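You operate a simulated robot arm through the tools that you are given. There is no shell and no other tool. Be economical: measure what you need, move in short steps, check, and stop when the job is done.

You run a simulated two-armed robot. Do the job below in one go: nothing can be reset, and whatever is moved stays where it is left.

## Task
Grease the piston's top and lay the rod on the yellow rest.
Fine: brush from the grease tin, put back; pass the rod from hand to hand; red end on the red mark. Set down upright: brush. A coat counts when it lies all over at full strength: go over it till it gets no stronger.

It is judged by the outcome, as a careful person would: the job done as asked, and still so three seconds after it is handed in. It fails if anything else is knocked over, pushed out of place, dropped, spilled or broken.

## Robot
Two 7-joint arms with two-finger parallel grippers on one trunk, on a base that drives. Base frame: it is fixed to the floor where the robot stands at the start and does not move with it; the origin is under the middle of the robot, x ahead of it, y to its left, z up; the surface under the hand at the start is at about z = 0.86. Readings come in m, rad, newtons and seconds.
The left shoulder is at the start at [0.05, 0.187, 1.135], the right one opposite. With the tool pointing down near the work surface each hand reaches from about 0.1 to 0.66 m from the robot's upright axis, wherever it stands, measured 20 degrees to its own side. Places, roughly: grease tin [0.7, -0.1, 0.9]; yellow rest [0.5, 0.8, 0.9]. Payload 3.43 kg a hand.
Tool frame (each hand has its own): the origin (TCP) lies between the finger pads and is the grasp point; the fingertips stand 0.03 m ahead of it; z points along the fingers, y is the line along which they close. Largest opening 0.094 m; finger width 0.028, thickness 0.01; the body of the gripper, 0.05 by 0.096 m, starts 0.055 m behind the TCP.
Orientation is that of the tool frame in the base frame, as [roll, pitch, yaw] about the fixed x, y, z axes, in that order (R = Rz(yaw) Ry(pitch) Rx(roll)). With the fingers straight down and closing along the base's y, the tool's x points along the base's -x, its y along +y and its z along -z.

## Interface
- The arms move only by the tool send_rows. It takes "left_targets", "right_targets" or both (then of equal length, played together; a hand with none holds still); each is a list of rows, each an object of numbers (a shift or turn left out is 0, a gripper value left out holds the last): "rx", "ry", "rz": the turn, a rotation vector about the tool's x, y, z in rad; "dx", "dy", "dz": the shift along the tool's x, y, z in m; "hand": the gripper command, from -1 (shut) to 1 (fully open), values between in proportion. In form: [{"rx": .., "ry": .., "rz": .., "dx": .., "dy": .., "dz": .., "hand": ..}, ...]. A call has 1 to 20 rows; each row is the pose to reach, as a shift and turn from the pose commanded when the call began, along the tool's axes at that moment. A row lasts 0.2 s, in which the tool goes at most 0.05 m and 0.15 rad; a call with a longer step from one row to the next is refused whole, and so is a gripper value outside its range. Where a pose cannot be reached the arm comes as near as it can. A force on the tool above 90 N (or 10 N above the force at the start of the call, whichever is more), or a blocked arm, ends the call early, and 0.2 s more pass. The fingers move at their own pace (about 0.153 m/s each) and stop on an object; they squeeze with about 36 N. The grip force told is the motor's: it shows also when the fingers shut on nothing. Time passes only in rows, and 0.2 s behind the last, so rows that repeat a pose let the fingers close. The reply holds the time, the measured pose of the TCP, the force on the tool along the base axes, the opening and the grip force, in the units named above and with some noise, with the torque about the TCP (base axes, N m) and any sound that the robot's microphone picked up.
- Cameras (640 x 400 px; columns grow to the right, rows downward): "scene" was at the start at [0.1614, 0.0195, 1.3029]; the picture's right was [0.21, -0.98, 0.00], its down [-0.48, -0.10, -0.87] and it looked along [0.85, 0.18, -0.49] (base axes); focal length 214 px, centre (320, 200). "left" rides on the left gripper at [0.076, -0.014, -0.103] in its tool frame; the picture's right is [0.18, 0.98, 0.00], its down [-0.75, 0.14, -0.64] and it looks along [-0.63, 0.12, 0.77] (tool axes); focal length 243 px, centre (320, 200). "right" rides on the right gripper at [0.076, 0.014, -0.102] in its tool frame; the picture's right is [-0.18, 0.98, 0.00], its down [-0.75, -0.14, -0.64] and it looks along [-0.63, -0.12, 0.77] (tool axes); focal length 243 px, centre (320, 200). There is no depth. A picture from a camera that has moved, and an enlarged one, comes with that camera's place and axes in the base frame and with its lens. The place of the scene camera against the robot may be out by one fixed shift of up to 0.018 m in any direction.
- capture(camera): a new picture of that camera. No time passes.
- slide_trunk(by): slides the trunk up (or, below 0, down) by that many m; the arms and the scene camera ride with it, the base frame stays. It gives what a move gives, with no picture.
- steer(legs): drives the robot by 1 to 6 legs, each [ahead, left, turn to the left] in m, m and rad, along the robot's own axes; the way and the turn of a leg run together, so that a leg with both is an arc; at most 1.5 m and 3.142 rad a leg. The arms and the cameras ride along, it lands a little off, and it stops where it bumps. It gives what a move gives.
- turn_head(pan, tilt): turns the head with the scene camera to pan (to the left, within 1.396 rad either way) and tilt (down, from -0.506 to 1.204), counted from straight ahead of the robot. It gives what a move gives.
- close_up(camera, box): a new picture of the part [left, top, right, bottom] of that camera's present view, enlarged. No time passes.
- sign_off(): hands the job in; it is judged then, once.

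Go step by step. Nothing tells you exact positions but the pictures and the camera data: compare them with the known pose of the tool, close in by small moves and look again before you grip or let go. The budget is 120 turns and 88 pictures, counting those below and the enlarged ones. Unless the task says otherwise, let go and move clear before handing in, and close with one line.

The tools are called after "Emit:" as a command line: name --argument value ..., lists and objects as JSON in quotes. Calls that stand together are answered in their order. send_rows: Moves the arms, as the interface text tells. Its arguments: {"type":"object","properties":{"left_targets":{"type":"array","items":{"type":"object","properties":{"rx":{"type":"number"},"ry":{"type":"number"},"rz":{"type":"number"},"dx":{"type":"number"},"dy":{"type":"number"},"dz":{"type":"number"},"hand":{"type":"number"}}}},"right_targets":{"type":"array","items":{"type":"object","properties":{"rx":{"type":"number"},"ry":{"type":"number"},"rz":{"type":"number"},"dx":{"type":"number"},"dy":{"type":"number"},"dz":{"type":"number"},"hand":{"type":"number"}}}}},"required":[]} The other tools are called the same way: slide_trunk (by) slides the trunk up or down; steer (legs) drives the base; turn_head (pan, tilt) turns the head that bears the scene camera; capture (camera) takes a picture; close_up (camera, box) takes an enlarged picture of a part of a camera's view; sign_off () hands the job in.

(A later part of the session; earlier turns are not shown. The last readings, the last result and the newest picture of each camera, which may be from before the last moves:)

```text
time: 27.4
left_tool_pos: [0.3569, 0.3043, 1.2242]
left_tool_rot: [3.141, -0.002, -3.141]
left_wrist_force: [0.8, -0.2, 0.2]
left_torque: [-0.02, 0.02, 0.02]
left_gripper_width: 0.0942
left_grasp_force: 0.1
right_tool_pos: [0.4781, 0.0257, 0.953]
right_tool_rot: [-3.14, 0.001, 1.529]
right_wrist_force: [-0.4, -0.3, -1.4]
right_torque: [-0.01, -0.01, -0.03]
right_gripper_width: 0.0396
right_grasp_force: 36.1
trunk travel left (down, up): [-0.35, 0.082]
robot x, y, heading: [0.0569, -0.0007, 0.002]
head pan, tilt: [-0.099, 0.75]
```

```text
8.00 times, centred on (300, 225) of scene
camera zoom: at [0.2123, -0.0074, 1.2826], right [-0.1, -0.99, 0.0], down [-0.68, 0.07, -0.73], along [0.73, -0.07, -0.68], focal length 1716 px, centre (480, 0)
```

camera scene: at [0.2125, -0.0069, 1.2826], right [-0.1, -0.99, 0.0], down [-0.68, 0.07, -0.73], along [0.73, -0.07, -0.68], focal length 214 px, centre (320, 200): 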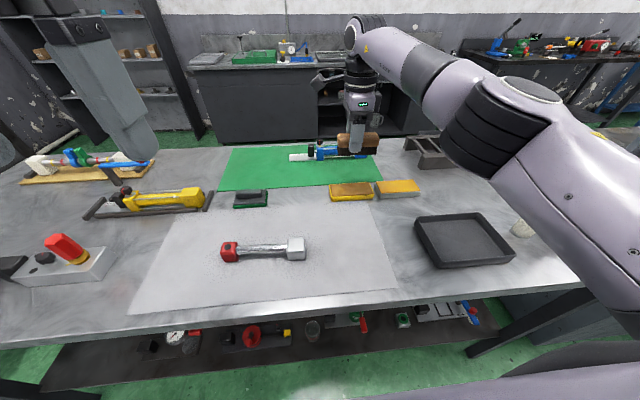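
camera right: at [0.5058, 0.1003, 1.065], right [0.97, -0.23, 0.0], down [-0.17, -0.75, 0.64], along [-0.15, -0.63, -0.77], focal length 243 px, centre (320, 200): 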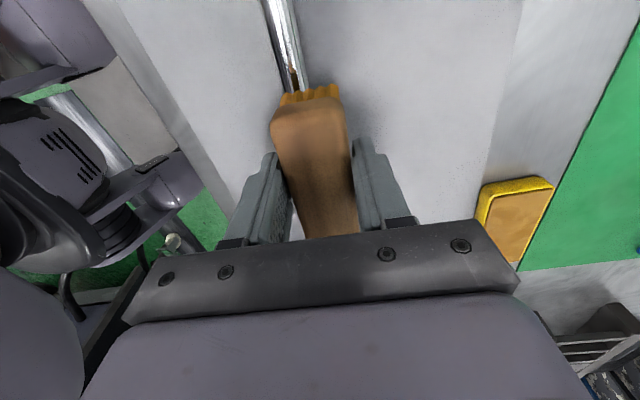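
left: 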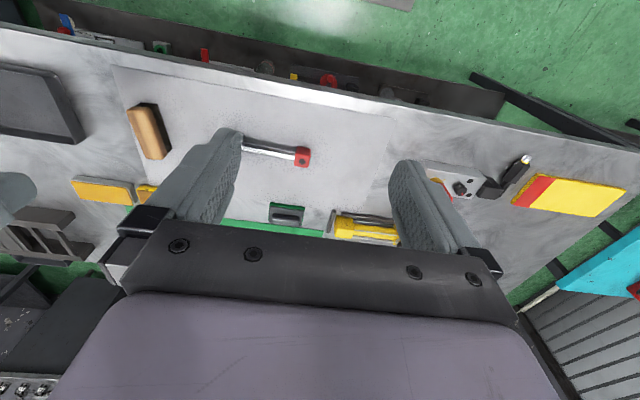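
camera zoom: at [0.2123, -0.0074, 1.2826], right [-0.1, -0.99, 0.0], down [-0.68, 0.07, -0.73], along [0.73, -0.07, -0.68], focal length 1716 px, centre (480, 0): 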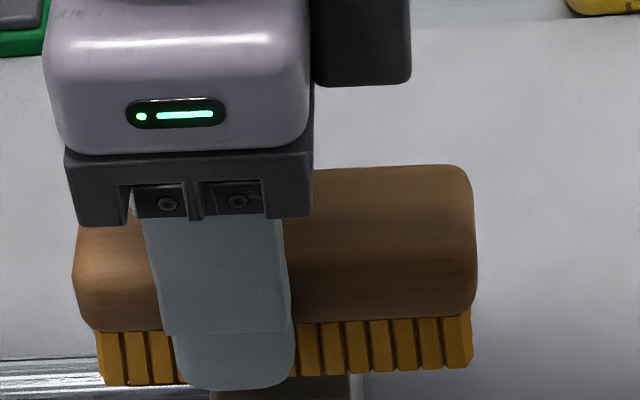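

The alignment looks right, so I lower gently to contact.

Emit:
send_rows --right_targets '[{"dy": -0.002, "dz": 0.003}, {"dy": -0.002, "dz": 0.006}, {"dy": -0.002, "dz": 0.008}]'

Emit:
close_up --camera "scene" --box '[240, 210, 360, 285]'

```text
time: 28.2
left_tool_pos: [0.3573, 0.3053, 1.2229]
left_tool_rot: [3.141, -0.004, -3.139]
left_wrist_force: [0.4, 0.5, 1.1]
left_torque: [0.01, 0.0, 0.01]
left_gripper_width: 0.0939
left_grasp_force: 0.1
right_tool_pos: [0.4754, 0.0259, 0.945]
right_tool_rot: [-3.14, 0.001, 1.527]
right_wrist_force: [0.6, -0.3, -0.5]
right_torque: [0.03, 0.04, 0.0]
right_gripper_width: 0.0397
right_grasp_force: 36.0
trunk travel left (down, up): [-0.35, 0.082]
robot x, y, heading: [0.0566, -0.0048, 0.005]
head pan, tilt: [-0.099, 0.75]
```

```text
5.33 times, centred on (300, 248) of scene
camera zoom: at [0.2123, -0.0074, 1.2827], right [-0.1, -0.99, 0.0], down [-0.68, 0.07, -0.73], along [0.73, -0.07, -0.68], focal length 1144 px, centre (427, -53)
```

zoom: 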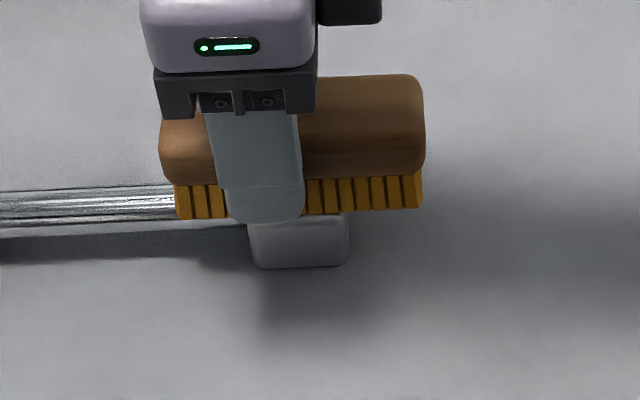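

Emit:
send_rows --right_targets '[{"dz": 0.003}, {"dz": 0.006}, {"dz": 0.008}, {"dz": 0.01}]'

```text
time: 29.2
left_tool_pos: [0.3554, 0.3043, 1.225]
left_tool_rot: [3.14, -0.002, -3.139]
left_wrist_force: [-0.5, -0.6, 0.2]
left_torque: [0.0, 0.05, 0.01]
left_gripper_width: 0.0942
left_grasp_force: 0.0
right_tool_pos: [0.4762, 0.0264, 0.939]
right_tool_rot: [3.135, -0.008, 1.529]
right_wrist_force: [2.5, -3.9, 38.5]
right_torque: [-0.02, -0.02, 0.05]
right_gripper_width: 0.04
right_grasp_force: 35.9
trunk travel left (down, up): [-0.35, 0.082]
robot x, y, heading: [0.0568, -0.0044, -0.001]
head pan, tilt: [-0.099, 0.75]
```

Contact is stiff at TCP z of about 0.94. I ease off to a light pressure.

Emit:
send_rows --right_targets '[{"dz": -0.002}, {"dz": -0.004}]'

```text
time: 29.8
left_tool_pos: [0.3559, 0.3054, 1.2233]
left_tool_rot: [3.141, -0.006, -3.14]
left_wrist_force: [0.3, 0.4, 0.2]
left_torque: [-0.02, 0.03, 0.01]
left_gripper_width: 0.094
left_grasp_force: 0.1
right_tool_pos: [0.4757, 0.0254, 0.9408]
right_tool_rot: [3.14, -0.001, 1.527]
right_wrist_force: [7.9, 3.2, 20.8]
right_torque: [0.39, -0.33, -0.11]
right_gripper_width: 0.0398
right_grasp_force: 36.1
trunk travel left (down, up): [-0.35, 0.082]
robot x, y, heading: [0.0593, 0.0018, 0.0]
head pan, tilt: [-0.099, 0.75]
```

Emit:
send_rows --right_targets '[{"dz": -0.001}, {"dz": -0.001, "dy": 0.005}, {"dz": -0.001, "dy": 0.008}, {"dz": -0.001, "dy": 0.003}, {"dz": -0.001, "dy": -0.003}, {"dz": -0.001, "dy": -0.006}, {"dz": -0.001, "dy": 0.0}, {"dz": -0.001, "dy": 0.007}, {"dz": -0.001, "dy": 0.0}]'

Emit:
send_rows --right_targets '[{"dz": -0.03}, {"dz": -0.06, "dx": -0.04}, {"dz": -0.08, "dx": -0.08}, {"dz": -0.08, "dx": -0.11}]'

Emit:
close_up --camera "scene" --box '[210, 200, 370, 300]'

```text
time: 31.8
left_tool_pos: [0.3561, 0.3046, 1.2242]
left_tool_rot: [3.141, -0.005, -3.14]
left_wrist_force: [-0.3, 0.3, 0.0]
left_torque: [0.0, -0.04, 0.02]
left_gripper_width: 0.0939
left_grasp_force: 0.0
right_tool_pos: [0.4744, 0.0249, 0.9401]
right_tool_rot: [-3.141, 0.001, 1.526]
right_wrist_force: [3.3, 0.0, 8.0]
right_torque: [0.1, -0.13, -0.04]
right_gripper_width: 0.0396
right_grasp_force: 35.9
trunk travel left (down, up): [-0.35, 0.082]
robot x, y, heading: [0.0581, 0.0028, 0.002]
head pan, tilt: [-0.099, 0.75]
```

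```text
time: 32.8
left_tool_pos: [0.3577, 0.3036, 1.2229]
left_tool_rot: [3.141, -0.006, -3.14]
left_wrist_force: [0.7, -0.1, 0.7]
left_torque: [-0.02, 0.02, 0.04]
left_gripper_width: 0.0941
left_grasp_force: 0.0
right_tool_pos: [0.471, -0.0846, 1.0212]
right_tool_rot: [-3.141, 0.0, 1.528]
right_wrist_force: [0.7, 0.4, -1.2]
right_torque: [0.0, 0.03, -0.02]
right_gripper_width: 0.0396
right_grasp_force: 35.3
trunk travel left (down, up): [-0.35, 0.082]
robot x, y, heading: [0.0565, 0.0018, -0.002]
head pan, tilt: [-0.099, 0.75]
```

```text
4.00 times, centred on (290, 250) of scene
camera zoom: at [0.2123, -0.0078, 1.2827], right [-0.1, -0.99, 0.0], down [-0.68, 0.07, -0.73], along [0.73, -0.07, -0.68], focal length 858 px, centre (440, 0)
```

zoom: 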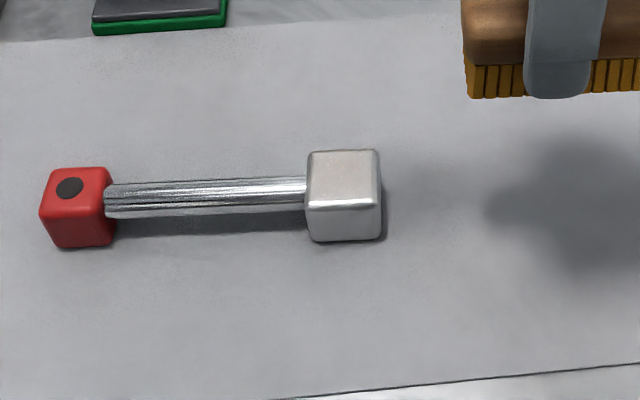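

Emit:
close_up --camera "scene" --box '[276, 232, 316, 264]'

```text
12.50 times, centred on (296, 248) of scene
camera zoom: at [0.2123, -0.0078, 1.2827], right [-0.1, -0.99, 0.0], down [-0.68, 0.07, -0.73], along [0.73, -0.07, -0.68], focal length 2681 px, centre (620, -400)
```

zoom: 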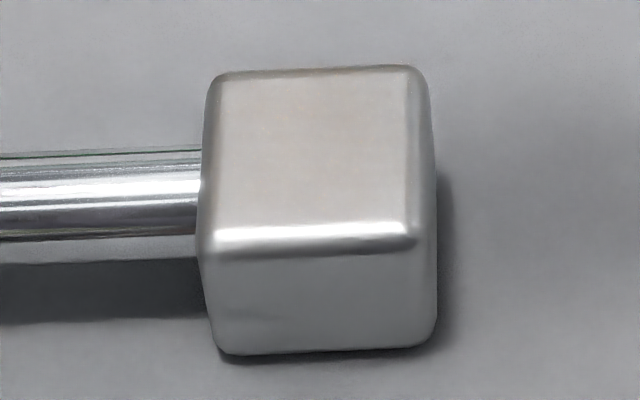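

Only a faint tint shows so far, so it needs many more passes. I go back and stroke along the brush's length at light pressure.

Emit:
send_rows --right_targets '[{"dx": 0.03, "dy": 0.004}, {"dx": 0.07, "dy": 0.004, "dz": 0.03}, {"dx": 0.11, "dy": 0.004, "dz": 0.06}, {"dx": 0.11, "dy": 0.004, "dz": 0.0775}, {"dx": 0.11, "dy": 0.004, "dz": 0.0805}, {"dx": 0.12, "dy": 0.004, "dz": 0.081}, {"dx": 0.13, "dy": 0.004, "dz": 0.081}, {"dx": 0.12, "dy": 0.004, "dz": 0.081}, {"dx": 0.11, "dy": 0.004, "dz": 0.081}, {"dx": 0.1, "dy": 0.004, "dz": 0.081}, {"dx": 0.09, "dy": 0.004, "dz": 0.081}, {"dx": 0.1, "dy": 0.008, "dz": 0.081}, {"dx": 0.115, "dy": 0.01, "dz": 0.081}, {"dx": 0.13, "dy": 0.01, "dz": 0.081}, {"dx": 0.115, "dy": 0.01, "dz": 0.081}, {"dx": 0.1, "dy": 0.004, "dz": 0.081}, {"dx": 0.09, "dy": -0.002, "dz": 0.081}, {"dx": 0.105, "dy": -0.002, "dz": 0.081}, {"dx": 0.12, "dy": -0.002, "dz": 0.081}, {"dx": 0.13, "dy": -0.002, "dz": 0.081}]'

```text
time: 37.0
left_tool_pos: [0.3561, 0.3037, 1.2235]
left_tool_rot: [3.141, -0.001, -3.14]
left_wrist_force: [0.0, -0.5, 0.1]
left_torque: [0.03, 0.0, 0.0]
left_gripper_width: 0.094
left_grasp_force: 0.1
right_tool_pos: [0.4739, 0.0441, 0.9395]
right_tool_rot: [-3.142, 0.001, 1.527]
right_wrist_force: [-1.0, -8.6, 22.1]
right_torque: [-0.5, 0.04, 0.0]
right_gripper_width: 0.0398
right_grasp_force: 36.1
trunk travel left (down, up): [-0.35, 0.082]
robot x, y, heading: [0.0563, -0.002, 0.002]
head pan, tilt: [-0.099, 0.75]
```

Emit:
send_rows --right_targets '[{"dz": -0.0008}, {"dx": -0.012, "dz": -0.0008}, {"dx": -0.024, "dz": -0.0008}, {"dx": -0.036, "dz": -0.0008}, {"dx": -0.036, "dy": 0.006, "dz": -0.0008}, {"dx": -0.024, "dy": 0.006, "dz": -0.0008}, {"dx": -0.012, "dy": 0.006, "dz": -0.0008}, {"dx": 0, "dy": 0.006, "dz": -0.0008}, {"dx": 0, "dy": 0.012, "dz": -0.0008}, {"dx": -0.012, "dy": 0.012, "dz": -0.0008}, {"dx": -0.024, "dy": 0.012, "dz": -0.0008}, {"dx": -0.036, "dy": 0.012, "dz": -0.0008}, {"dx": -0.02, "dy": 0.006, "dz": -0.001}, {"dx": -0.02, "dy": 0.006, "dz": -0.03}, {"dx": -0.05, "dy": 0.006, "dz": -0.06}, {"dx": -0.09, "dy": 0.006, "dz": -0.08}, {"dx": -0.13, "dy": 0.006, "dz": -0.08}]'

Emit:
close_up --camera "scene" --box '[216, 220, 328, 290]'

```text
time: 40.6
left_tool_pos: [0.3576, 0.3045, 1.2237]
left_tool_rot: [3.141, -0.005, -3.139]
left_wrist_force: [0.0, 0.4, 0.3]
left_torque: [0.01, 0.02, -0.02]
left_gripper_width: 0.094
left_grasp_force: 0.0
right_tool_pos: [0.4767, -0.0849, 1.019]
right_tool_rot: [-3.14, 0.0, 1.527]
right_wrist_force: [0.7, -0.6, -0.8]
right_torque: [0.02, 0.03, 0.03]
right_gripper_width: 0.0398
right_grasp_force: 35.8
trunk travel left (down, up): [-0.35, 0.082]
robot x, y, heading: [0.0557, -0.0013, 0.002]
head pan, tilt: [-0.099, 0.75]
```

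```text
5.71 times, centred on (272, 255) of scene
camera zoom: at [0.2122, -0.008, 1.2827], right [-0.1, -0.99, 0.0], down [-0.68, 0.07, -0.73], along [0.73, -0.07, -0.68], focal length 1226 px, centre (594, -114)
```

zoom: 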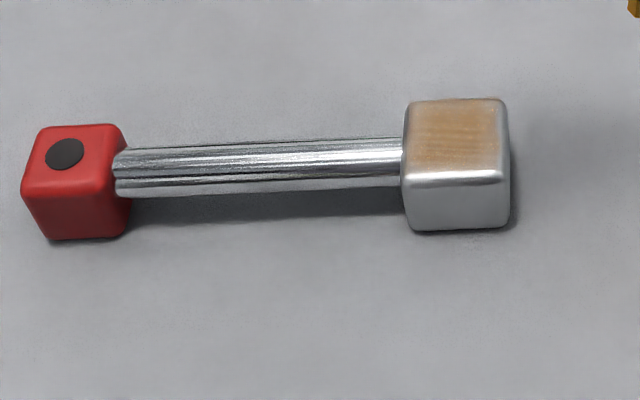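

The coat is building up in amber streaks, and the rod slid about 1 cm in y. I follow it and keep going.

Emit:
send_rows --right_targets '[{"dx": 0.04}, {"dx": 0.08, "dz": 0.03}, {"dx": 0.12, "dz": 0.06}, {"dx": 0.12, "dz": 0.077}, {"dx": 0.12, "dz": 0.0795}, {"dx": 0.135, "dz": 0.0795}, {"dx": 0.12, "dz": 0.0795}, {"dx": 0.105, "dz": 0.0795}, {"dx": 0.105, "dy": 0.005, "dz": 0.0795}, {"dx": 0.12, "dy": 0.005, "dz": 0.0795}, {"dx": 0.135, "dy": 0.005, "dz": 0.0795}, {"dx": 0.135, "dy": 0.01, "dz": 0.0795}, {"dx": 0.12, "dy": 0.01, "dz": 0.0795}, {"dx": 0.105, "dy": 0.01, "dz": 0.0795}, {"dx": 0.105, "dy": 0.003, "dz": 0.0795}, {"dx": 0.12, "dy": -0.004, "dz": 0.0795}, {"dx": 0.135, "dy": -0.008, "dz": 0.0795}, {"dx": 0.12, "dy": -0.008, "dz": 0.0795}, {"dx": 0.105, "dy": -0.008, "dz": 0.0795}, {"dx": 0.12, "dy": 0, "dz": 0.0795}]'

Emit:
send_rows --right_targets '[{"dx": 0.015}, {"dx": 0}, {"dx": -0.015}, {"dx": -0.015, "dy": 0.005}, {"dx": 0, "dy": 0.005}, {"dx": 0.015, "dy": 0.005}, {"dx": 0.015, "dy": -0.005}, {"dx": 0, "dy": -0.005}, {"dx": -0.015, "dy": -0.005}, {"dx": 0, "dy": 0.0}, {"dx": 0, "dy": 0.008}, {"dx": 0.0, "dy": 0}, {"dx": 0, "dy": -0.008}, {"dx": 0, "dy": 0.0}, {"dz": -0.03}, {"dx": -0.04, "dz": -0.06}, {"dx": -0.08, "dz": -0.08}, {"dx": -0.12, "dz": -0.08}]'

Emit:
close_up --camera "scene" --box '[216, 220, 328, 290]'

```text
time: 44.8
left_tool_pos: [0.3572, 0.3049, 1.2245]
left_tool_rot: [3.141, -0.004, -3.14]
left_wrist_force: [-0.2, 0.2, -0.4]
left_torque: [-0.01, 0.0, -0.04]
left_gripper_width: 0.0939
left_grasp_force: 0.1
right_tool_pos: [0.4793, 0.0351, 0.9399]
right_tool_rot: [-3.138, 0.003, 1.526]
right_wrist_force: [-1.4, -0.5, 5.0]
right_torque: [-0.03, 0.03, -0.02]
right_gripper_width: 0.0399
right_grasp_force: 36.2
trunk travel left (down, up): [-0.35, 0.082]
robot x, y, heading: [0.0545, 0.0, 0.002]
head pan, tilt: [-0.099, 0.75]
```

```text
time: 48.6
left_tool_pos: [0.3569, 0.3048, 1.2238]
left_tool_rot: [3.14, -0.004, -3.139]
left_wrist_force: [0.0, -0.5, -0.5]
left_torque: [0.01, 0.0, -0.01]
left_gripper_width: 0.0939
left_grasp_force: 0.1
right_tool_pos: [0.4753, -0.0859, 1.022]
right_tool_rot: [-3.139, -0.001, 1.531]
right_wrist_force: [1.0, -0.2, 0.7]
right_torque: [0.02, 0.04, 0.01]
right_gripper_width: 0.0395
right_grasp_force: 36.4
trunk travel left (down, up): [-0.35, 0.082]
robot x, y, heading: [0.0562, -0.0012, -0.003]
head pan, tilt: [-0.099, 0.75]
```

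```text
5.71 times, centred on (272, 255) of scene
camera zoom: at [0.2123, -0.0081, 1.2826], right [-0.1, -0.99, 0.0], down [-0.68, 0.07, -0.73], along [0.73, -0.07, -0.68], focal length 1226 px, centre (594, -114)
```

zoom: 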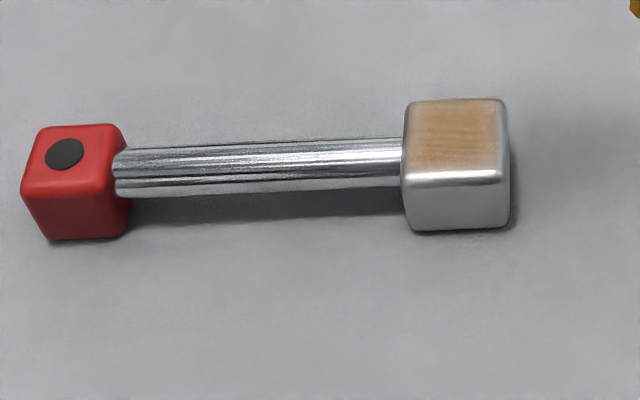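

Little changed at that lighter pressure. I try firmer passes.

Emit:
send_rows --right_targets '[{"dx": 0.04}, {"dx": 0.08, "dz": 0.03}, {"dx": 0.12, "dz": 0.06}, {"dx": 0.12, "dz": 0.08}, {"dx": 0.12, "dz": 0.0835}, {"dx": 0.13, "dz": 0.0835}, {"dx": 0.12, "dz": 0.0835}, {"dx": 0.11, "dz": 0.0835}, {"dx": 0.11, "dy": 0.005, "dz": 0.0835}, {"dx": 0.12, "dy": 0.005, "dz": 0.0835}, {"dx": 0.13, "dy": 0.005, "dz": 0.0835}, {"dx": 0.13, "dy": 0.008, "dz": 0.0835}, {"dx": 0.12, "dy": 0.008, "dz": 0.0835}, {"dx": 0.11, "dy": 0.008, "dz": 0.0835}, {"dx": 0.11, "dy": 0.0, "dz": 0.0835}, {"dx": 0.12, "dy": 0.0, "dz": 0.0835}, {"dx": 0.13, "dy": -0.006, "dz": 0.0835}, {"dx": 0.12, "dy": -0.006, "dz": 0.0835}, {"dx": 0.11, "dy": -0.006, "dz": 0.0835}, {"dx": 0.12, "dy": 0, "dz": 0.0835}]'

Emit:
send_rows --right_targets '[{"dz": -0.03}, {"dx": -0.04, "dz": -0.06}, {"dx": -0.08, "dz": -0.08}, {"dx": -0.12, "dz": -0.08}]'

Emit:
close_up --camera "scene" --box '[216, 220, 328, 290]'

```text
time: 52.8
left_tool_pos: [0.3555, 0.3029, 1.2253]
left_tool_rot: [3.141, -0.001, -3.14]
left_wrist_force: [-0.4, 0.0, 0.4]
left_torque: [0.0, -0.03, -0.01]
left_gripper_width: 0.0937
left_grasp_force: 0.1
right_tool_pos: [0.4775, 0.0337, 0.9378]
right_tool_rot: [-3.138, 0.004, 1.528]
right_wrist_force: [-8.6, -6.6, 26.5]
right_torque: [-0.21, 0.24, 0.02]
right_gripper_width: 0.0397
right_grasp_force: 35.8
trunk travel left (down, up): [-0.35, 0.082]
robot x, y, heading: [0.0551, -0.0012, -0.0]
head pan, tilt: [-0.099, 0.75]
```

```text
time: 53.8
left_tool_pos: [0.3567, 0.3033, 1.2233]
left_tool_rot: [3.14, -0.003, -3.141]
left_wrist_force: [0.4, 0.1, 0.7]
left_torque: [0.01, 0.0, 0.03]
left_gripper_width: 0.0938
left_grasp_force: 0.1
right_tool_pos: [0.475, -0.086, 1.015]
right_tool_rot: [-3.141, 0.0, 1.527]
right_wrist_force: [0.2, 0.2, -1.0]
right_torque: [0.0, 0.01, 0.01]
right_gripper_width: 0.0398
right_grasp_force: 35.9
trunk travel left (down, up): [-0.35, 0.082]
robot x, y, heading: [0.0563, -0.0018, -0.005]
head pan, tilt: [-0.099, 0.75]
```

```text
5.71 times, centred on (272, 255) of scene
camera zoom: at [0.2123, -0.008, 1.2826], right [-0.1, -0.99, 0.0], down [-0.68, 0.07, -0.73], along [0.73, -0.07, -0.68], focal length 1226 px, centre (594, -114)
```

zoom: 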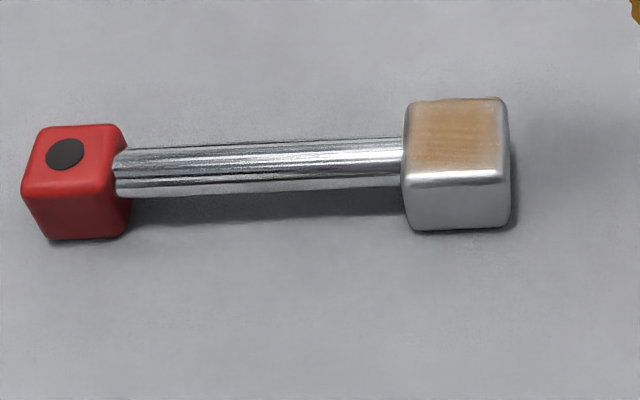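

No more builds up, so the brush may be spent. I reload it in the tin.

Emit:
send_rows --right_targets '[{"dx": -0.008, "dy": 0.04}, {"dx": -0.017, "dy": 0.08}, {"dx": -0.025, "dy": 0.12}, {"dx": -0.033, "dy": 0.16}, {"dx": -0.0415, "dy": 0.194}, {"dx": -0.0415, "dy": 0.194, "dz": 0.04}, {"dx": -0.0415, "dy": 0.194, "dz": 0.075}, {"dx": -0.0415, "dy": 0.194, "dz": 0.085}, {"dx": -0.0415, "dy": 0.194, "dz": 0.088}, {"dx": -0.0385, "dy": 0.194, "dz": 0.088}, {"dx": -0.0445, "dy": 0.194, "dz": 0.088}, {"dx": -0.0415, "dy": 0.194, "dz": 0.088}]'

Emit:
close_up --camera "scene" --box '[300, 140, 440, 228]'

```text
time: 56.4
left_tool_pos: [0.3578, 0.3045, 1.2243]
left_tool_rot: [-3.141, -0.005, -3.14]
left_wrist_force: [-0.3, 1.0, 0.0]
left_torque: [0.02, -0.01, 0.01]
left_gripper_width: 0.094
left_grasp_force: 0.1
right_tool_pos: [0.6667, -0.1333, 0.9287]
right_tool_rot: [-3.141, 0.002, 1.529]
right_wrist_force: [-0.4, 0.3, -1.0]
right_torque: [-0.02, 0.0, -0.01]
right_gripper_width: 0.0398
right_grasp_force: 35.9
trunk travel left (down, up): [-0.35, 0.082]
robot x, y, heading: [0.0588, -0.0014, 0.002]
head pan, tilt: [-0.099, 0.75]
```

```text
4.55 times, centred on (370, 184) of scene
camera zoom: at [0.2123, -0.0072, 1.2826], right [-0.1, -0.99, 0.0], down [-0.68, 0.07, -0.73], along [0.73, -0.07, -0.68], focal length 975 px, centre (93, 273)
```

zoom: 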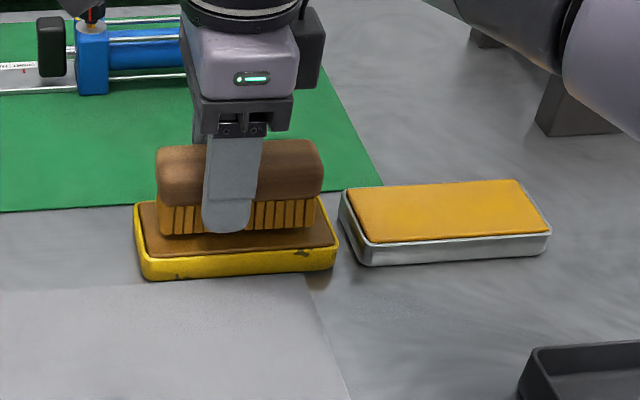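

Not touching yet, so I go down slightly more.

Emit:
send_rows --right_targets '[{"dz": 0.002}, {"dz": 0.003}, {"dz": 0.004}, {"dz": 0.004}]'

```text
time: 57.4
left_tool_pos: [0.3576, 0.3042, 1.2235]
left_tool_rot: [-3.14, -0.004, -3.14]
left_wrist_force: [0.1, 0.5, 0.5]
left_torque: [0.02, -0.01, 0.04]
left_gripper_width: 0.094
left_grasp_force: 0.0
right_tool_pos: [0.6676, -0.1345, 0.9237]
right_tool_rot: [-3.139, 0.0, 1.526]
right_wrist_force: [0.8, 0.0, -0.6]
right_torque: [0.02, 0.01, 0.0]
right_gripper_width: 0.0396
right_grasp_force: 36.0
trunk travel left (down, up): [-0.35, 0.082]
robot x, y, heading: [0.0582, 0.0013, 0.002]
head pan, tilt: [-0.099, 0.75]
```

Emit:
send_rows --right_targets '[{"dz": 0.002}, {"dz": 0.004}, {"dz": 0.005}, {"dz": 0.006}]'

```text
time: 58.4
left_tool_pos: [0.3554, 0.3049, 1.2243]
left_tool_rot: [-3.141, -0.001, -3.14]
left_wrist_force: [-0.1, 0.3, 0.0]
left_torque: [0.02, -0.01, 0.0]
left_gripper_width: 0.0939
left_grasp_force: 0.1
right_tool_pos: [0.6652, -0.134, 0.9231]
right_tool_rot: [3.137, -0.001, 1.527]
right_wrist_force: [1.7, -3.3, 24.1]
right_torque: [0.78, -0.03, -0.07]
right_gripper_width: 0.0398
right_grasp_force: 36.0
trunk travel left (down, up): [-0.35, 0.082]
robot x, y, heading: [0.062, -0.0001, 0.001]
head pan, tilt: [-0.099, 0.75]
```

The brush is loaded again. I go back above the block.

Emit:
send_rows --right_targets '[{"dz": -0.03}, {"dz": -0.07}, {"dz": -0.1}, {"dx": 0.03, "dy": -0.037, "dz": -0.1}, {"dx": 0.06, "dy": -0.074, "dz": -0.1}, {"dx": 0.09, "dy": -0.111, "dz": -0.1}, {"dx": 0.12, "dy": -0.148, "dz": -0.1}, {"dx": 0.15, "dy": -0.185, "dz": -0.08}, {"dx": 0.1604, "dy": -0.198, "dz": -0.04}, {"dx": 0.1604, "dy": -0.198, "dz": -0.025}]'

```text
refused: row 8 steps farther than a row can; nothing moved
```

Emit:
send_rows --right_targets '[{"dz": -0.03}, {"dz": -0.07}, {"dz": -0.1}, {"dx": 0.03, "dy": -0.037, "dz": -0.1}, {"dx": 0.06, "dy": -0.074, "dz": -0.1}, {"dx": 0.09, "dy": -0.111, "dz": -0.1}, {"dx": 0.12, "dy": -0.148, "dz": -0.1}, {"dx": 0.15, "dy": -0.185, "dz": -0.1}, {"dx": 0.1604, "dy": -0.198, "dz": -0.07}, {"dx": 0.1604, "dy": -0.198, "dz": -0.035}, {"dx": 0.1604, "dy": -0.198, "dz": -0.025}]'

```text
time: 60.8
left_tool_pos: [0.3572, 0.3058, 1.2227]
left_tool_rot: [3.141, -0.003, -3.141]
left_wrist_force: [0.0, -0.4, 0.4]
left_torque: [0.0, 0.01, -0.04]
left_gripper_width: 0.0937
left_grasp_force: 0.1
right_tool_pos: [0.4765, 0.0345, 0.9423]
right_tool_rot: [-3.141, 0.003, 1.53]
right_wrist_force: [-0.4, 0.6, -1.3]
right_torque: [0.0, -0.01, 0.02]
right_gripper_width: 0.0398
right_grasp_force: 35.8
trunk travel left (down, up): [-0.35, 0.082]
robot x, y, heading: [0.0579, 0.0015, -0.001]
head pan, tilt: [-0.099, 0.75]
```

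Emit:
send_rows --right_targets '[{"dz": 0.003}, {"dz": 0.006}, {"dx": 0.012, "dz": 0.006}, {"dx": 0, "dz": 0.006}, {"dx": -0.012, "dz": 0.006}, {"dx": -0.012, "dy": 0.005, "dz": 0.006}, {"dx": 0, "dy": 0.005, "dz": 0.006}, {"dx": 0.012, "dy": 0.005, "dz": 0.006}, {"dx": 0.012, "dy": -0.005, "dz": 0.006}, {"dx": 0, "dy": -0.005, "dz": 0.006}, {"dx": -0.012, "dy": -0.005, "dz": 0.006}, {"dx": -0.012, "dy": 0.008, "dz": 0.006}, {"dx": 0, "dy": 0.008, "dz": 0.006}, {"dx": 0.012, "dy": 0.008, "dz": 0.006}, {"dx": 0.0, "dy": 0, "dz": 0.006}]'

Emit:
send_rows --right_targets '[{"dz": -0.03}, {"dx": -0.04, "dz": -0.06}, {"dx": -0.08, "dz": -0.08}, {"dx": -0.12, "dz": -0.08}]'

Emit:
close_up --camera "scene" --box '[216, 220, 328, 290]'

```text
time: 64.0
left_tool_pos: [0.3575, 0.304, 1.2239]
left_tool_rot: [-3.14, -0.003, -3.14]
left_wrist_force: [0.0, 0.1, -0.2]
left_torque: [-0.01, 0.0, 0.02]
left_gripper_width: 0.0939
left_grasp_force: 0.2
right_tool_pos: [0.4756, 0.0337, 0.9374]
right_tool_rot: [-3.14, 0.0, 1.529]
right_wrist_force: [1.2, 1.1, 6.6]
right_torque: [0.07, -0.08, 0.0]
right_gripper_width: 0.0394
right_grasp_force: 35.4
trunk travel left (down, up): [-0.35, 0.082]
robot x, y, heading: [0.054, -0.003, 0.001]
head pan, tilt: [-0.099, 0.75]
```

```text
time: 65.0
left_tool_pos: [0.3569, 0.3044, 1.2223]
left_tool_rot: [3.139, -0.003, -3.138]
left_wrist_force: [0.5, 0.6, 0.7]
left_torque: [0.03, 0.01, -0.05]
left_gripper_width: 0.0941
left_grasp_force: 0.0
right_tool_pos: [0.473, -0.0883, 1.0183]
right_tool_rot: [-3.14, 0.0, 1.528]
right_wrist_force: [-1.4, 0.4, -0.7]
right_torque: [0.03, -0.02, -0.01]
right_gripper_width: 0.0397
right_grasp_force: 36.0
trunk travel left (down, up): [-0.35, 0.082]
robot x, y, heading: [0.0595, -0.0002, 0.003]
head pan, tilt: [-0.099, 0.75]
```

```text
5.71 times, centred on (272, 255) of scene
camera zoom: at [0.2122, -0.0081, 1.2827], right [-0.1, -0.99, 0.0], down [-0.68, 0.07, -0.73], along [0.73, -0.07, -0.68], focal length 1226 px, centre (594, -114)
```

zoom: 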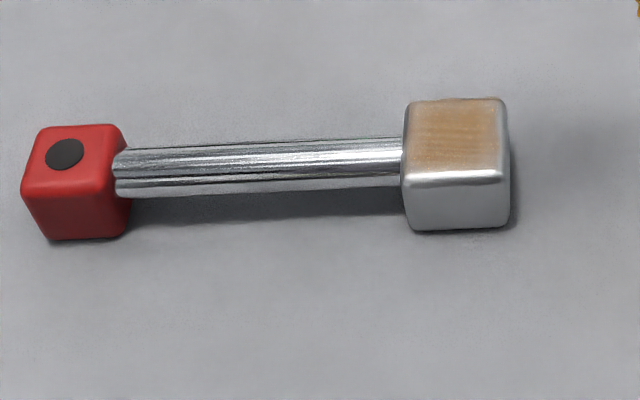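

Emit:
close_up --camera "scene" --box '[276, 232, 316, 264]'

```text
12.50 times, centred on (296, 248) of scene
camera zoom: at [0.2122, -0.0081, 1.2827], right [-0.1, -0.99, 0.0], down [-0.68, 0.07, -0.73], along [0.73, -0.07, -0.68], focal length 2681 px, centre (620, -400)
```

zoom: 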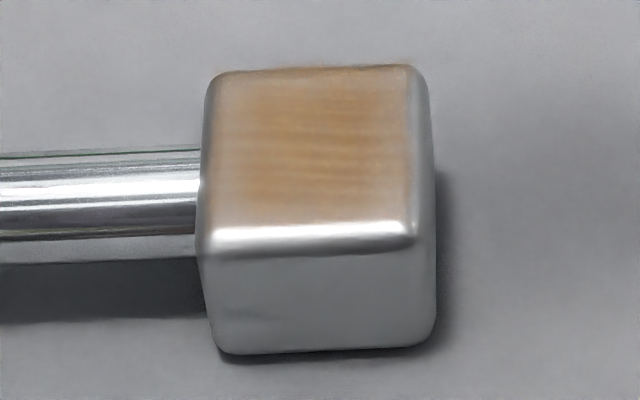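

The coat is stronger in the middle and weaker at the edges; the rod has not moved after all. I make more passes at medium pressure with wider coverage.

Emit:
send_rows --right_targets '[{"dx": 0.04}, {"dx": 0.08, "dz": 0.03}, {"dx": 0.115, "dz": 0.06}, {"dx": 0.115, "dz": 0.08}, {"dx": 0.115, "dz": 0.083}, {"dx": 0.13, "dy": -0.01, "dz": 0.083}, {"dx": 0.115, "dy": -0.01, "dz": 0.083}, {"dx": 0.1, "dy": -0.01, "dz": 0.083}, {"dx": 0.1, "dy": -0.004, "dz": 0.083}, {"dx": 0.115, "dy": -0.004, "dz": 0.083}, {"dx": 0.13, "dy": -0.004, "dz": 0.083}, {"dx": 0.13, "dy": 0.002, "dz": 0.083}, {"dx": 0.115, "dy": 0.002, "dz": 0.083}, {"dx": 0.1, "dy": 0.002, "dz": 0.083}, {"dx": 0.1, "dy": 0.008, "dz": 0.083}, {"dx": 0.115, "dy": 0.008, "dz": 0.083}, {"dx": 0.13, "dy": 0.008, "dz": 0.083}, {"dx": 0.13, "dy": 0.014, "dz": 0.083}, {"dx": 0.115, "dy": 0.014, "dz": 0.083}, {"dx": 0.1, "dy": 0.014, "dz": 0.083}]'

Emit:
send_rows --right_targets '[{"dx": 0.015, "dy": 0.0}, {"dx": 0.03, "dy": 0.0}, {"dx": 0.03, "dy": -0.006}, {"dx": 0.015, "dy": -0.006}, {"dx": 0.0, "dy": -0.006}, {"dx": 0.0, "dy": -0.012}, {"dx": 0.015, "dy": -0.012}, {"dx": 0.03, "dy": -0.012}, {"dx": 0.03, "dy": -0.018}, {"dx": 0.015, "dy": -0.018}, {"dx": 0.0, "dy": -0.018}, {"dx": 0.0, "dy": -0.024}, {"dx": 0.015, "dy": -0.024}, {"dx": 0.03, "dy": -0.024}, {"dx": 0.015, "dy": -0.014}, {"dx": 0.015, "dy": -0.014, "dz": -0.03}, {"dx": -0.02, "dy": -0.014, "dz": -0.06}, {"dx": -0.06, "dy": -0.014, "dz": -0.08}, {"dx": -0.1, "dy": -0.014, "dz": -0.08}]'

Emit:
close_up --camera "scene" --box '[276, 232, 316, 264]'

```text
time: 69.2
left_tool_pos: [0.3553, 0.305, 1.224]
left_tool_rot: [3.14, -0.002, -3.139]
left_wrist_force: [-0.2, 0.1, 0.5]
left_torque: [-0.01, 0.0, -0.01]
left_gripper_width: 0.0941
left_grasp_force: 0.0
right_tool_pos: [0.4886, 0.0161, 0.9365]
right_tool_rot: [-3.141, -0.005, 1.528]
right_wrist_force: [0.7, 7.4, 23.8]
right_torque: [0.86, -0.03, -0.03]
right_gripper_width: 0.0397
right_grasp_force: 36.3
trunk travel left (down, up): [-0.35, 0.082]
robot x, y, heading: [0.0599, 0.0015, 0.003]
head pan, tilt: [-0.099, 0.75]
```

```text
time: 73.2
left_tool_pos: [0.3574, 0.3023, 1.224]
left_tool_rot: [3.14, -0.003, -3.139]
left_wrist_force: [0.2, 0.4, 0.2]
left_torque: [0.02, 0.01, 0.02]
left_gripper_width: 0.0938
left_grasp_force: 0.0
right_tool_pos: [0.4726, -0.0868, 1.0142]
right_tool_rot: [-3.14, -0.001, 1.528]
right_wrist_force: [-0.1, -0.7, -1.3]
right_torque: [0.02, 0.01, -0.04]
right_gripper_width: 0.0396
right_grasp_force: 36.6
trunk travel left (down, up): [-0.35, 0.082]
robot x, y, heading: [0.0578, 0.001, -0.005]
head pan, tilt: [-0.099, 0.75]
```

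```text
12.50 times, centred on (296, 248) of scene
camera zoom: at [0.2123, -0.0082, 1.2826], right [-0.1, -0.99, 0.0], down [-0.68, 0.07, -0.73], along [0.73, -0.07, -0.68], focal length 2681 px, centre (620, -400)
```

zoom: 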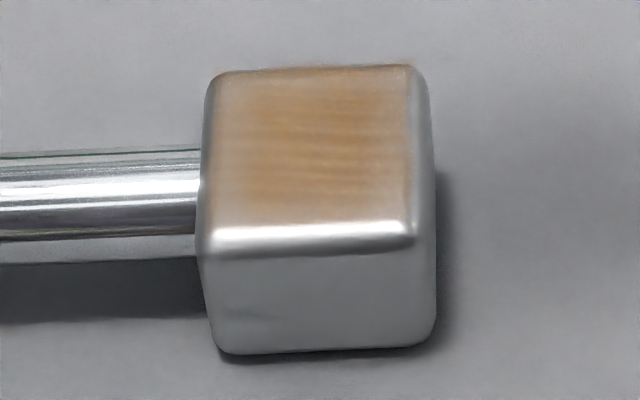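

Little more came of that, so I reload thoroughly with some time in the grease.

Emit:
send_rows --right_targets '[{"dx": -0.008, "dy": 0.04}, {"dx": -0.016, "dy": 0.08}, {"dx": -0.024, "dy": 0.12}, {"dx": -0.032, "dy": 0.16}, {"dx": -0.0395, "dy": 0.196}, {"dx": -0.0395, "dy": 0.196, "dz": 0.04}, {"dx": -0.0395, "dy": 0.196, "dz": 0.08}, {"dx": -0.0395, "dy": 0.196, "dz": 0.09}, {"dx": -0.0395, "dy": 0.196, "dz": 0.093}, {"dx": -0.0395, "dy": 0.196, "dz": 0.095}, {"dx": -0.0355, "dy": 0.196, "dz": 0.095}, {"dx": -0.0395, "dy": 0.196, "dz": 0.095}, {"dx": -0.0435, "dy": 0.196, "dz": 0.095}, {"dx": -0.0395, "dy": 0.196, "dz": 0.095}, {"dx": -0.0355, "dy": 0.196, "dz": 0.095}, {"dx": -0.0395, "dy": 0.196, "dz": 0.095}]'

Emit:
close_up --camera "scene" --box '[300, 140, 440, 228]'

```text
time: 76.6
left_tool_pos: [0.3555, 0.3044, 1.2228]
left_tool_rot: [-3.14, -0.005, -3.14]
left_wrist_force: [-0.2, -0.4, -0.9]
left_torque: [0.02, 0.02, 0.02]
left_gripper_width: 0.0938
left_grasp_force: 0.1
right_tool_pos: [0.6655, -0.132, 0.9199]
right_tool_rot: [-3.14, 0.0, 1.528]
right_wrist_force: [3.6, 2.9, 9.1]
right_torque: [0.49, -0.16, -0.11]
right_gripper_width: 0.0396
right_grasp_force: 36.9
trunk travel left (down, up): [-0.35, 0.082]
robot x, y, heading: [0.0587, -0.0035, -0.006]
head pan, tilt: [-0.099, 0.75]
```

```text
4.55 times, centred on (370, 184) of scene
camera zoom: at [0.2116, -0.0069, 1.2827], right [-0.1, -0.99, 0.0], down [-0.68, 0.07, -0.73], along [0.73, -0.07, -0.68], focal length 975 px, centre (93, 273)
```

zoom: 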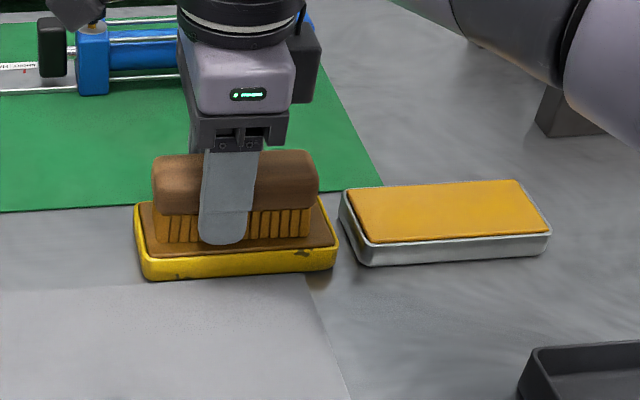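

Emit:
send_rows --right_targets '[{"dz": -0.03}, {"dz": -0.07}, {"dz": -0.1}, {"dx": 0.03, "dy": -0.037, "dz": -0.1}, {"dx": 0.06, "dy": -0.074, "dz": -0.1}, {"dx": 0.09, "dy": -0.111, "dz": -0.1}, {"dx": 0.12, "dy": -0.148, "dz": -0.1}, {"dx": 0.145, "dy": -0.185, "dz": -0.1}, {"dx": 0.1505, "dy": -0.197, "dz": -0.07}, {"dx": 0.1505, "dy": -0.197, "dz": -0.035}, {"dx": 0.1505, "dy": -0.197, "dz": -0.022}]'

Emit:
send_rows --right_targets '[{"dz": 0.003}, {"dz": 0.005}, {"dz": 0.006}, {"dy": 0.01, "dz": 0.006}, {"dy": 0.0, "dz": 0.006}, {"dy": -0.01, "dz": 0.006}, {"dy": 0, "dz": 0.006}, {"dy": 0.01, "dz": 0.006}, {"dy": 0, "dz": 0.006}, {"dy": -0.01, "dz": 0.006}, {"dy": 0, "dz": 0.006}]'

```text
time: 79.0
left_tool_pos: [0.3574, 0.3045, 1.2245]
left_tool_rot: [3.141, -0.004, -3.141]
left_wrist_force: [-1.1, -0.9, 0.2]
left_torque: [0.01, 0.03, -0.04]
left_gripper_width: 0.094
left_grasp_force: 0.1
right_tool_pos: [0.4739, 0.0251, 0.9403]
right_tool_rot: [-3.139, 0.001, 1.529]
right_wrist_force: [0.1, -0.9, -1.3]
right_torque: [-0.02, -0.01, 0.04]
right_gripper_width: 0.0397
right_grasp_force: 36.0
trunk travel left (down, up): [-0.35, 0.082]
robot x, y, heading: [0.0576, -0.002, 0.0]
head pan, tilt: [-0.099, 0.75]
```

```text
time: 81.4
left_tool_pos: [0.3565, 0.3046, 1.2239]
left_tool_rot: [-3.141, -0.003, -3.139]
left_wrist_force: [0.6, -1.1, 0.3]
left_torque: [0.01, -0.03, 0.01]
left_gripper_width: 0.0938
left_grasp_force: 0.1
right_tool_pos: [0.4733, 0.026, 0.9358]
right_tool_rot: [-3.139, 0.0, 1.53]
right_wrist_force: [-3.7, 0.0, 8.3]
right_torque: [0.17, 0.14, 0.03]
right_gripper_width: 0.0397
right_grasp_force: 36.3
trunk travel left (down, up): [-0.35, 0.082]
robot x, y, heading: [0.0568, -0.0002, 0.001]
head pan, tilt: [-0.099, 0.75]
```

Emit:
send_rows --right_targets '[{"dy": 0.01}, {"dy": 0.01, "dx": 0.012}, {"dy": 0.0, "dx": 0.012}, {"dy": -0.01, "dx": 0.012}, {"dy": -0.01, "dx": -0.012}, {"dy": 0, "dx": -0.012}, {"dy": 0.01, "dx": -0.012}, {"dy": 0.01, "dx": 0.006}, {"dy": 0, "dx": 0.006}, {"dy": -0.01, "dx": 0.006}, {"dy": -0.01, "dx": -0.006}, {"dy": 0, "dx": -0.006}, {"dy": 0.01, "dx": -0.006}, {"dy": 0.0, "dx": 0}, {"dz": -0.03}, {"dx": -0.04, "dz": -0.06}, {"dx": -0.08, "dz": -0.08}, {"dx": -0.12, "dz": -0.08}]'

Emit:
close_up --camera "scene" --box '[276, 232, 316, 264]'

```text
time: 85.2
left_tool_pos: [0.3574, 0.3025, 1.2242]
left_tool_rot: [3.139, -0.004, -3.139]
left_wrist_force: [-1.0, 0.6, 0.1]
left_torque: [0.05, -0.01, 0.04]
left_gripper_width: 0.0941
left_grasp_force: 0.1
right_tool_pos: [0.4692, -0.095, 1.0164]
right_tool_rot: [-3.14, -0.001, 1.529]
right_wrist_force: [-0.3, -0.2, -1.9]
right_torque: [0.02, -0.02, 0.02]
right_gripper_width: 0.0398
right_grasp_force: 35.7
trunk travel left (down, up): [-0.35, 0.082]
robot x, y, heading: [0.0548, 0.0006, -0.003]
head pan, tilt: [-0.099, 0.75]
```

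```text
12.50 times, centred on (296, 248) of scene
camera zoom: at [0.2122, -0.008, 1.2827], right [-0.1, -0.99, 0.0], down [-0.68, 0.07, -0.73], along [0.73, -0.07, -0.68], focal length 2681 px, centre (620, -400)
```

zoom: 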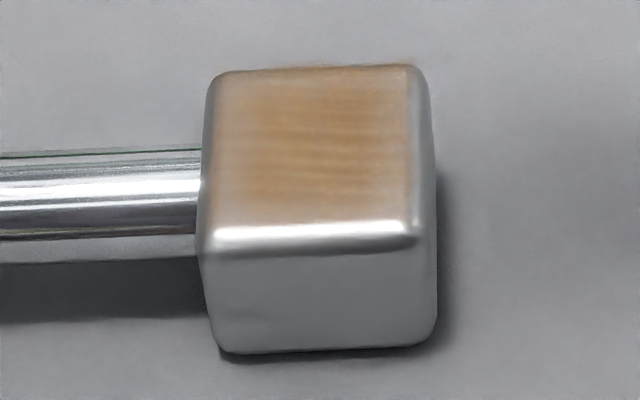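

The last sets changed little, which suggests the coat is saturated. I check from another angle with the left wrist camera.

Emit:
capture --camera "left"

```text
39 pictures are left
camera left: at [0.2809, 0.2922, 1.3272], right [-0.19, 0.98, 0.0], down [0.76, 0.14, 0.64], along [0.63, 0.12, -0.77], focal length 243 px, centre (320, 200)
```

left: 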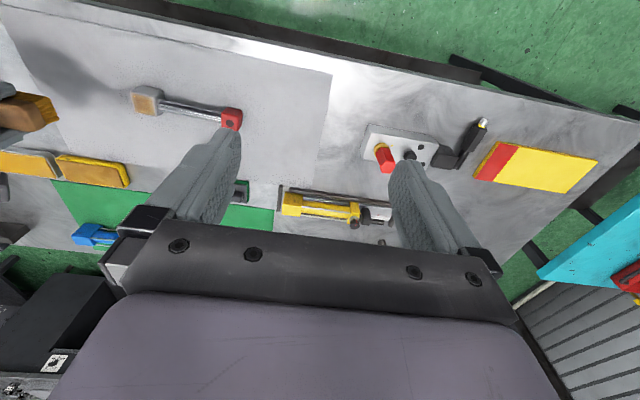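

Emit:
close_up --camera "left" --box '[125, 80, 165, 120]'

```text
10.00 times, centred on (145, 100) of left
camera zoom: at [0.2809, 0.2922, 1.3272], right [-0.19, 0.98, 0.0], down [0.76, 0.14, 0.64], along [0.63, 0.12, -0.77], focal length 2426 px, centre (2070, 1200)
```

zoom: 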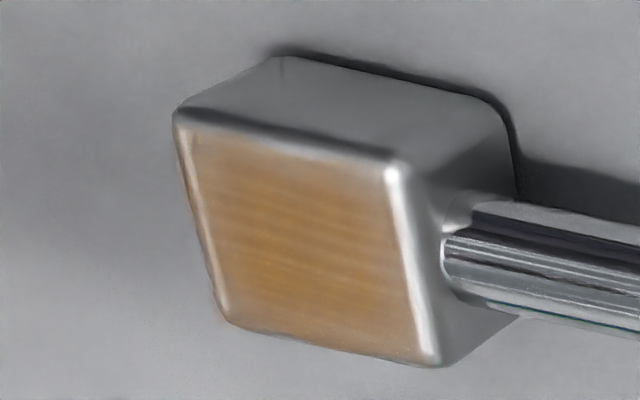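

It covers well, but the edge nearest the robot is a little paler. I do another set biased to that side and compare.

Emit:
send_rows --right_targets '[{"dx": 0.04}, {"dx": 0.08, "dz": 0.03}, {"dx": 0.12, "dz": 0.06, "dy": -0.006}, {"dx": 0.12, "dz": 0.078, "dy": -0.006}, {"dx": 0.12, "dz": 0.081, "dy": -0.006}, {"dx": 0.135, "dz": 0.081, "dy": -0.006}, {"dx": 0.12, "dz": 0.081, "dy": -0.006}, {"dx": 0.105, "dz": 0.081, "dy": -0.006}, {"dx": 0.12, "dz": 0.081, "dy": -0.009}, {"dx": 0.135, "dz": 0.081, "dy": -0.009}, {"dx": 0.12, "dz": 0.081, "dy": -0.009}, {"dx": 0.105, "dz": 0.081, "dy": -0.009}, {"dx": 0.12, "dz": 0.081, "dy": -0.003}, {"dx": 0.135, "dz": 0.081, "dy": -0.003}, {"dx": 0.12, "dz": 0.081, "dy": -0.003}, {"dx": 0.105, "dz": 0.081, "dy": -0.003}, {"dx": 0.12, "dz": 0.081, "dy": 0.003}, {"dx": 0.135, "dz": 0.081, "dy": 0.006}, {"dx": 0.12, "dz": 0.081, "dy": 0.01}, {"dx": 0.105, "dz": 0.081, "dy": 0.01}]'

Emit:
send_rows --right_targets '[{"dx": 0.015}, {"dx": 0.03}, {"dx": 0.015, "dy": -0.004}, {"dx": 0.0, "dy": -0.008}, {"dx": 0.015, "dy": -0.012}, {"dx": 0.03, "dy": -0.016}, {"dx": 0.015, "dy": -0.018}, {"dx": 0.0, "dy": -0.018}, {"dx": 0.015, "dy": -0.018}, {"dx": 0.03, "dy": -0.016}, {"dx": 0.015, "dy": -0.012}, {"dx": 0.015, "dy": -0.012, "dz": -0.03}, {"dx": -0.03, "dy": -0.01, "dz": -0.05}, {"dx": -0.07, "dy": -0.01, "dz": -0.07}, {"dx": -0.11, "dy": -0.01, "dz": -0.08}]'

Emit:
close_up --camera "left" --box '[125, 80, 165, 120]'

```text
refused: row 3 steps farther than a row can; nothing moved
```

```text
time: 88.4
left_tool_pos: [0.3579, 0.3042, 1.2242]
left_tool_rot: [3.141, -0.003, -3.14]
left_wrist_force: [0.3, -0.3, -0.2]
left_torque: [0.03, -0.03, 0.0]
left_gripper_width: 0.0942
left_grasp_force: 0.2
right_tool_pos: [0.4543, -0.2046, 1.0954]
right_tool_rot: [-3.141, 0.001, 1.53]
right_wrist_force: [0.4, -0.3, -1.5]
right_torque: [0.01, -0.02, 0.01]
right_gripper_width: 0.0397
right_grasp_force: 36.4
trunk travel left (down, up): [-0.35, 0.082]
robot x, y, heading: [0.059, 0.0032, 0.002]
head pan, tilt: [-0.099, 0.75]
```

```text
10.00 times, centred on (145, 100) of left
camera zoom: at [0.2807, 0.2922, 1.3273], right [-0.19, 0.98, 0.0], down [0.76, 0.14, 0.64], along [0.63, 0.12, -0.77], focal length 2426 px, centre (2070, 1200)
```

zoom: 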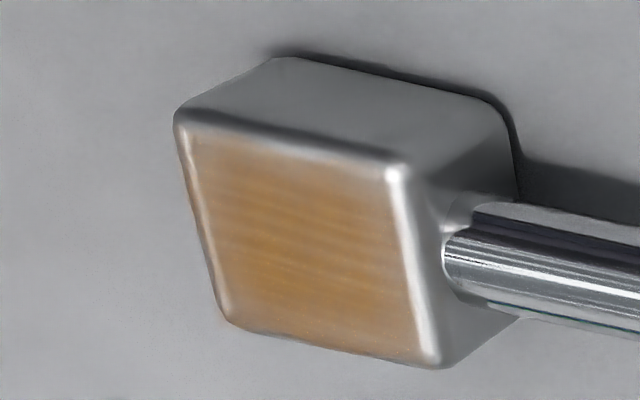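

One call was refused and the other ran harmlessly in the air. I reload once more and then do the set.

Emit:
send_rows --right_targets '[{"dx": 0.016, "dy": 0.04}, {"dx": 0.03, "dy": 0.08}, {"dx": 0.045, "dy": 0.12}, {"dx": 0.06, "dy": 0.16}, {"dx": 0.0798, "dy": 0.2}, {"dx": 0.0798, "dy": 0.2084, "dz": 0.04}, {"dx": 0.0798, "dy": 0.2084, "dz": 0.08}, {"dx": 0.0798, "dy": 0.2084, "dz": 0.12}, {"dx": 0.0798, "dy": 0.2084, "dz": 0.155}, {"dx": 0.0798, "dy": 0.2084, "dz": 0.17}, {"dx": 0.0798, "dy": 0.2084, "dz": 0.1755}, {"dx": 0.0838, "dy": 0.2084, "dz": 0.1755}, {"dx": 0.0758, "dy": 0.2084, "dz": 0.1755}, {"dx": 0.0798, "dy": 0.2084, "dz": 0.1755}, {"dx": 0.0838, "dy": 0.2084, "dz": 0.1755}, {"dx": 0.0758, "dy": 0.2084, "dz": 0.1755}, {"dx": 0.0798, "dy": 0.2084, "dz": 0.1755}]'

Emit:
send_rows --right_targets '[{"dz": -0.03}, {"dz": -0.07}, {"dz": -0.1}, {"dx": 0.03, "dy": -0.037, "dz": -0.1}, {"dx": 0.06, "dy": -0.074, "dz": -0.1}, {"dx": 0.09, "dy": -0.111, "dz": -0.1}, {"dx": 0.12, "dy": -0.148, "dz": -0.1}, {"dx": 0.145, "dy": -0.185, "dz": -0.1}, {"dx": 0.1505, "dy": -0.205, "dz": -0.07}, {"dx": 0.1505, "dy": -0.205, "dz": -0.035}, {"dx": 0.1505, "dy": -0.205, "dz": -0.022}]'

```text
time: 92.0
left_tool_pos: [0.3557, 0.3039, 1.2241]
left_tool_rot: [3.14, -0.004, -3.14]
left_wrist_force: [0.1, 0.5, 0.2]
left_torque: [-0.01, 0.0, -0.01]
left_gripper_width: 0.0939
left_grasp_force: 0.0
right_tool_pos: [0.6669, -0.1339, 0.9203]
right_tool_rot: [-3.14, 0.0, 1.528]
right_wrist_force: [-0.4, -0.8, 3.4]
right_torque: [0.1, -0.05, -0.02]
right_gripper_width: 0.0396
right_grasp_force: 36.2
trunk travel left (down, up): [-0.35, 0.082]
robot x, y, heading: [0.0567, -0.0025, -0.001]
head pan, tilt: [-0.099, 0.75]
```

```text
time: 94.4
left_tool_pos: [0.3568, 0.3059, 1.2225]
left_tool_rot: [-3.14, -0.004, -3.141]
left_wrist_force: [0.2, 0.4, 0.7]
left_torque: [-0.01, 0.0, 0.01]
left_gripper_width: 0.094
left_grasp_force: 0.0
right_tool_pos: [0.4682, 0.0264, 0.9423]
right_tool_rot: [-3.14, 0.003, 1.526]
right_wrist_force: [-0.2, -0.7, -1.4]
right_torque: [0.0, 0.01, -0.01]
right_gripper_width: 0.0398
right_grasp_force: 36.3
trunk travel left (down, up): [-0.35, 0.082]
robot x, y, heading: [0.0583, -0.0008, 0.001]
head pan, tilt: [-0.099, 0.75]
```

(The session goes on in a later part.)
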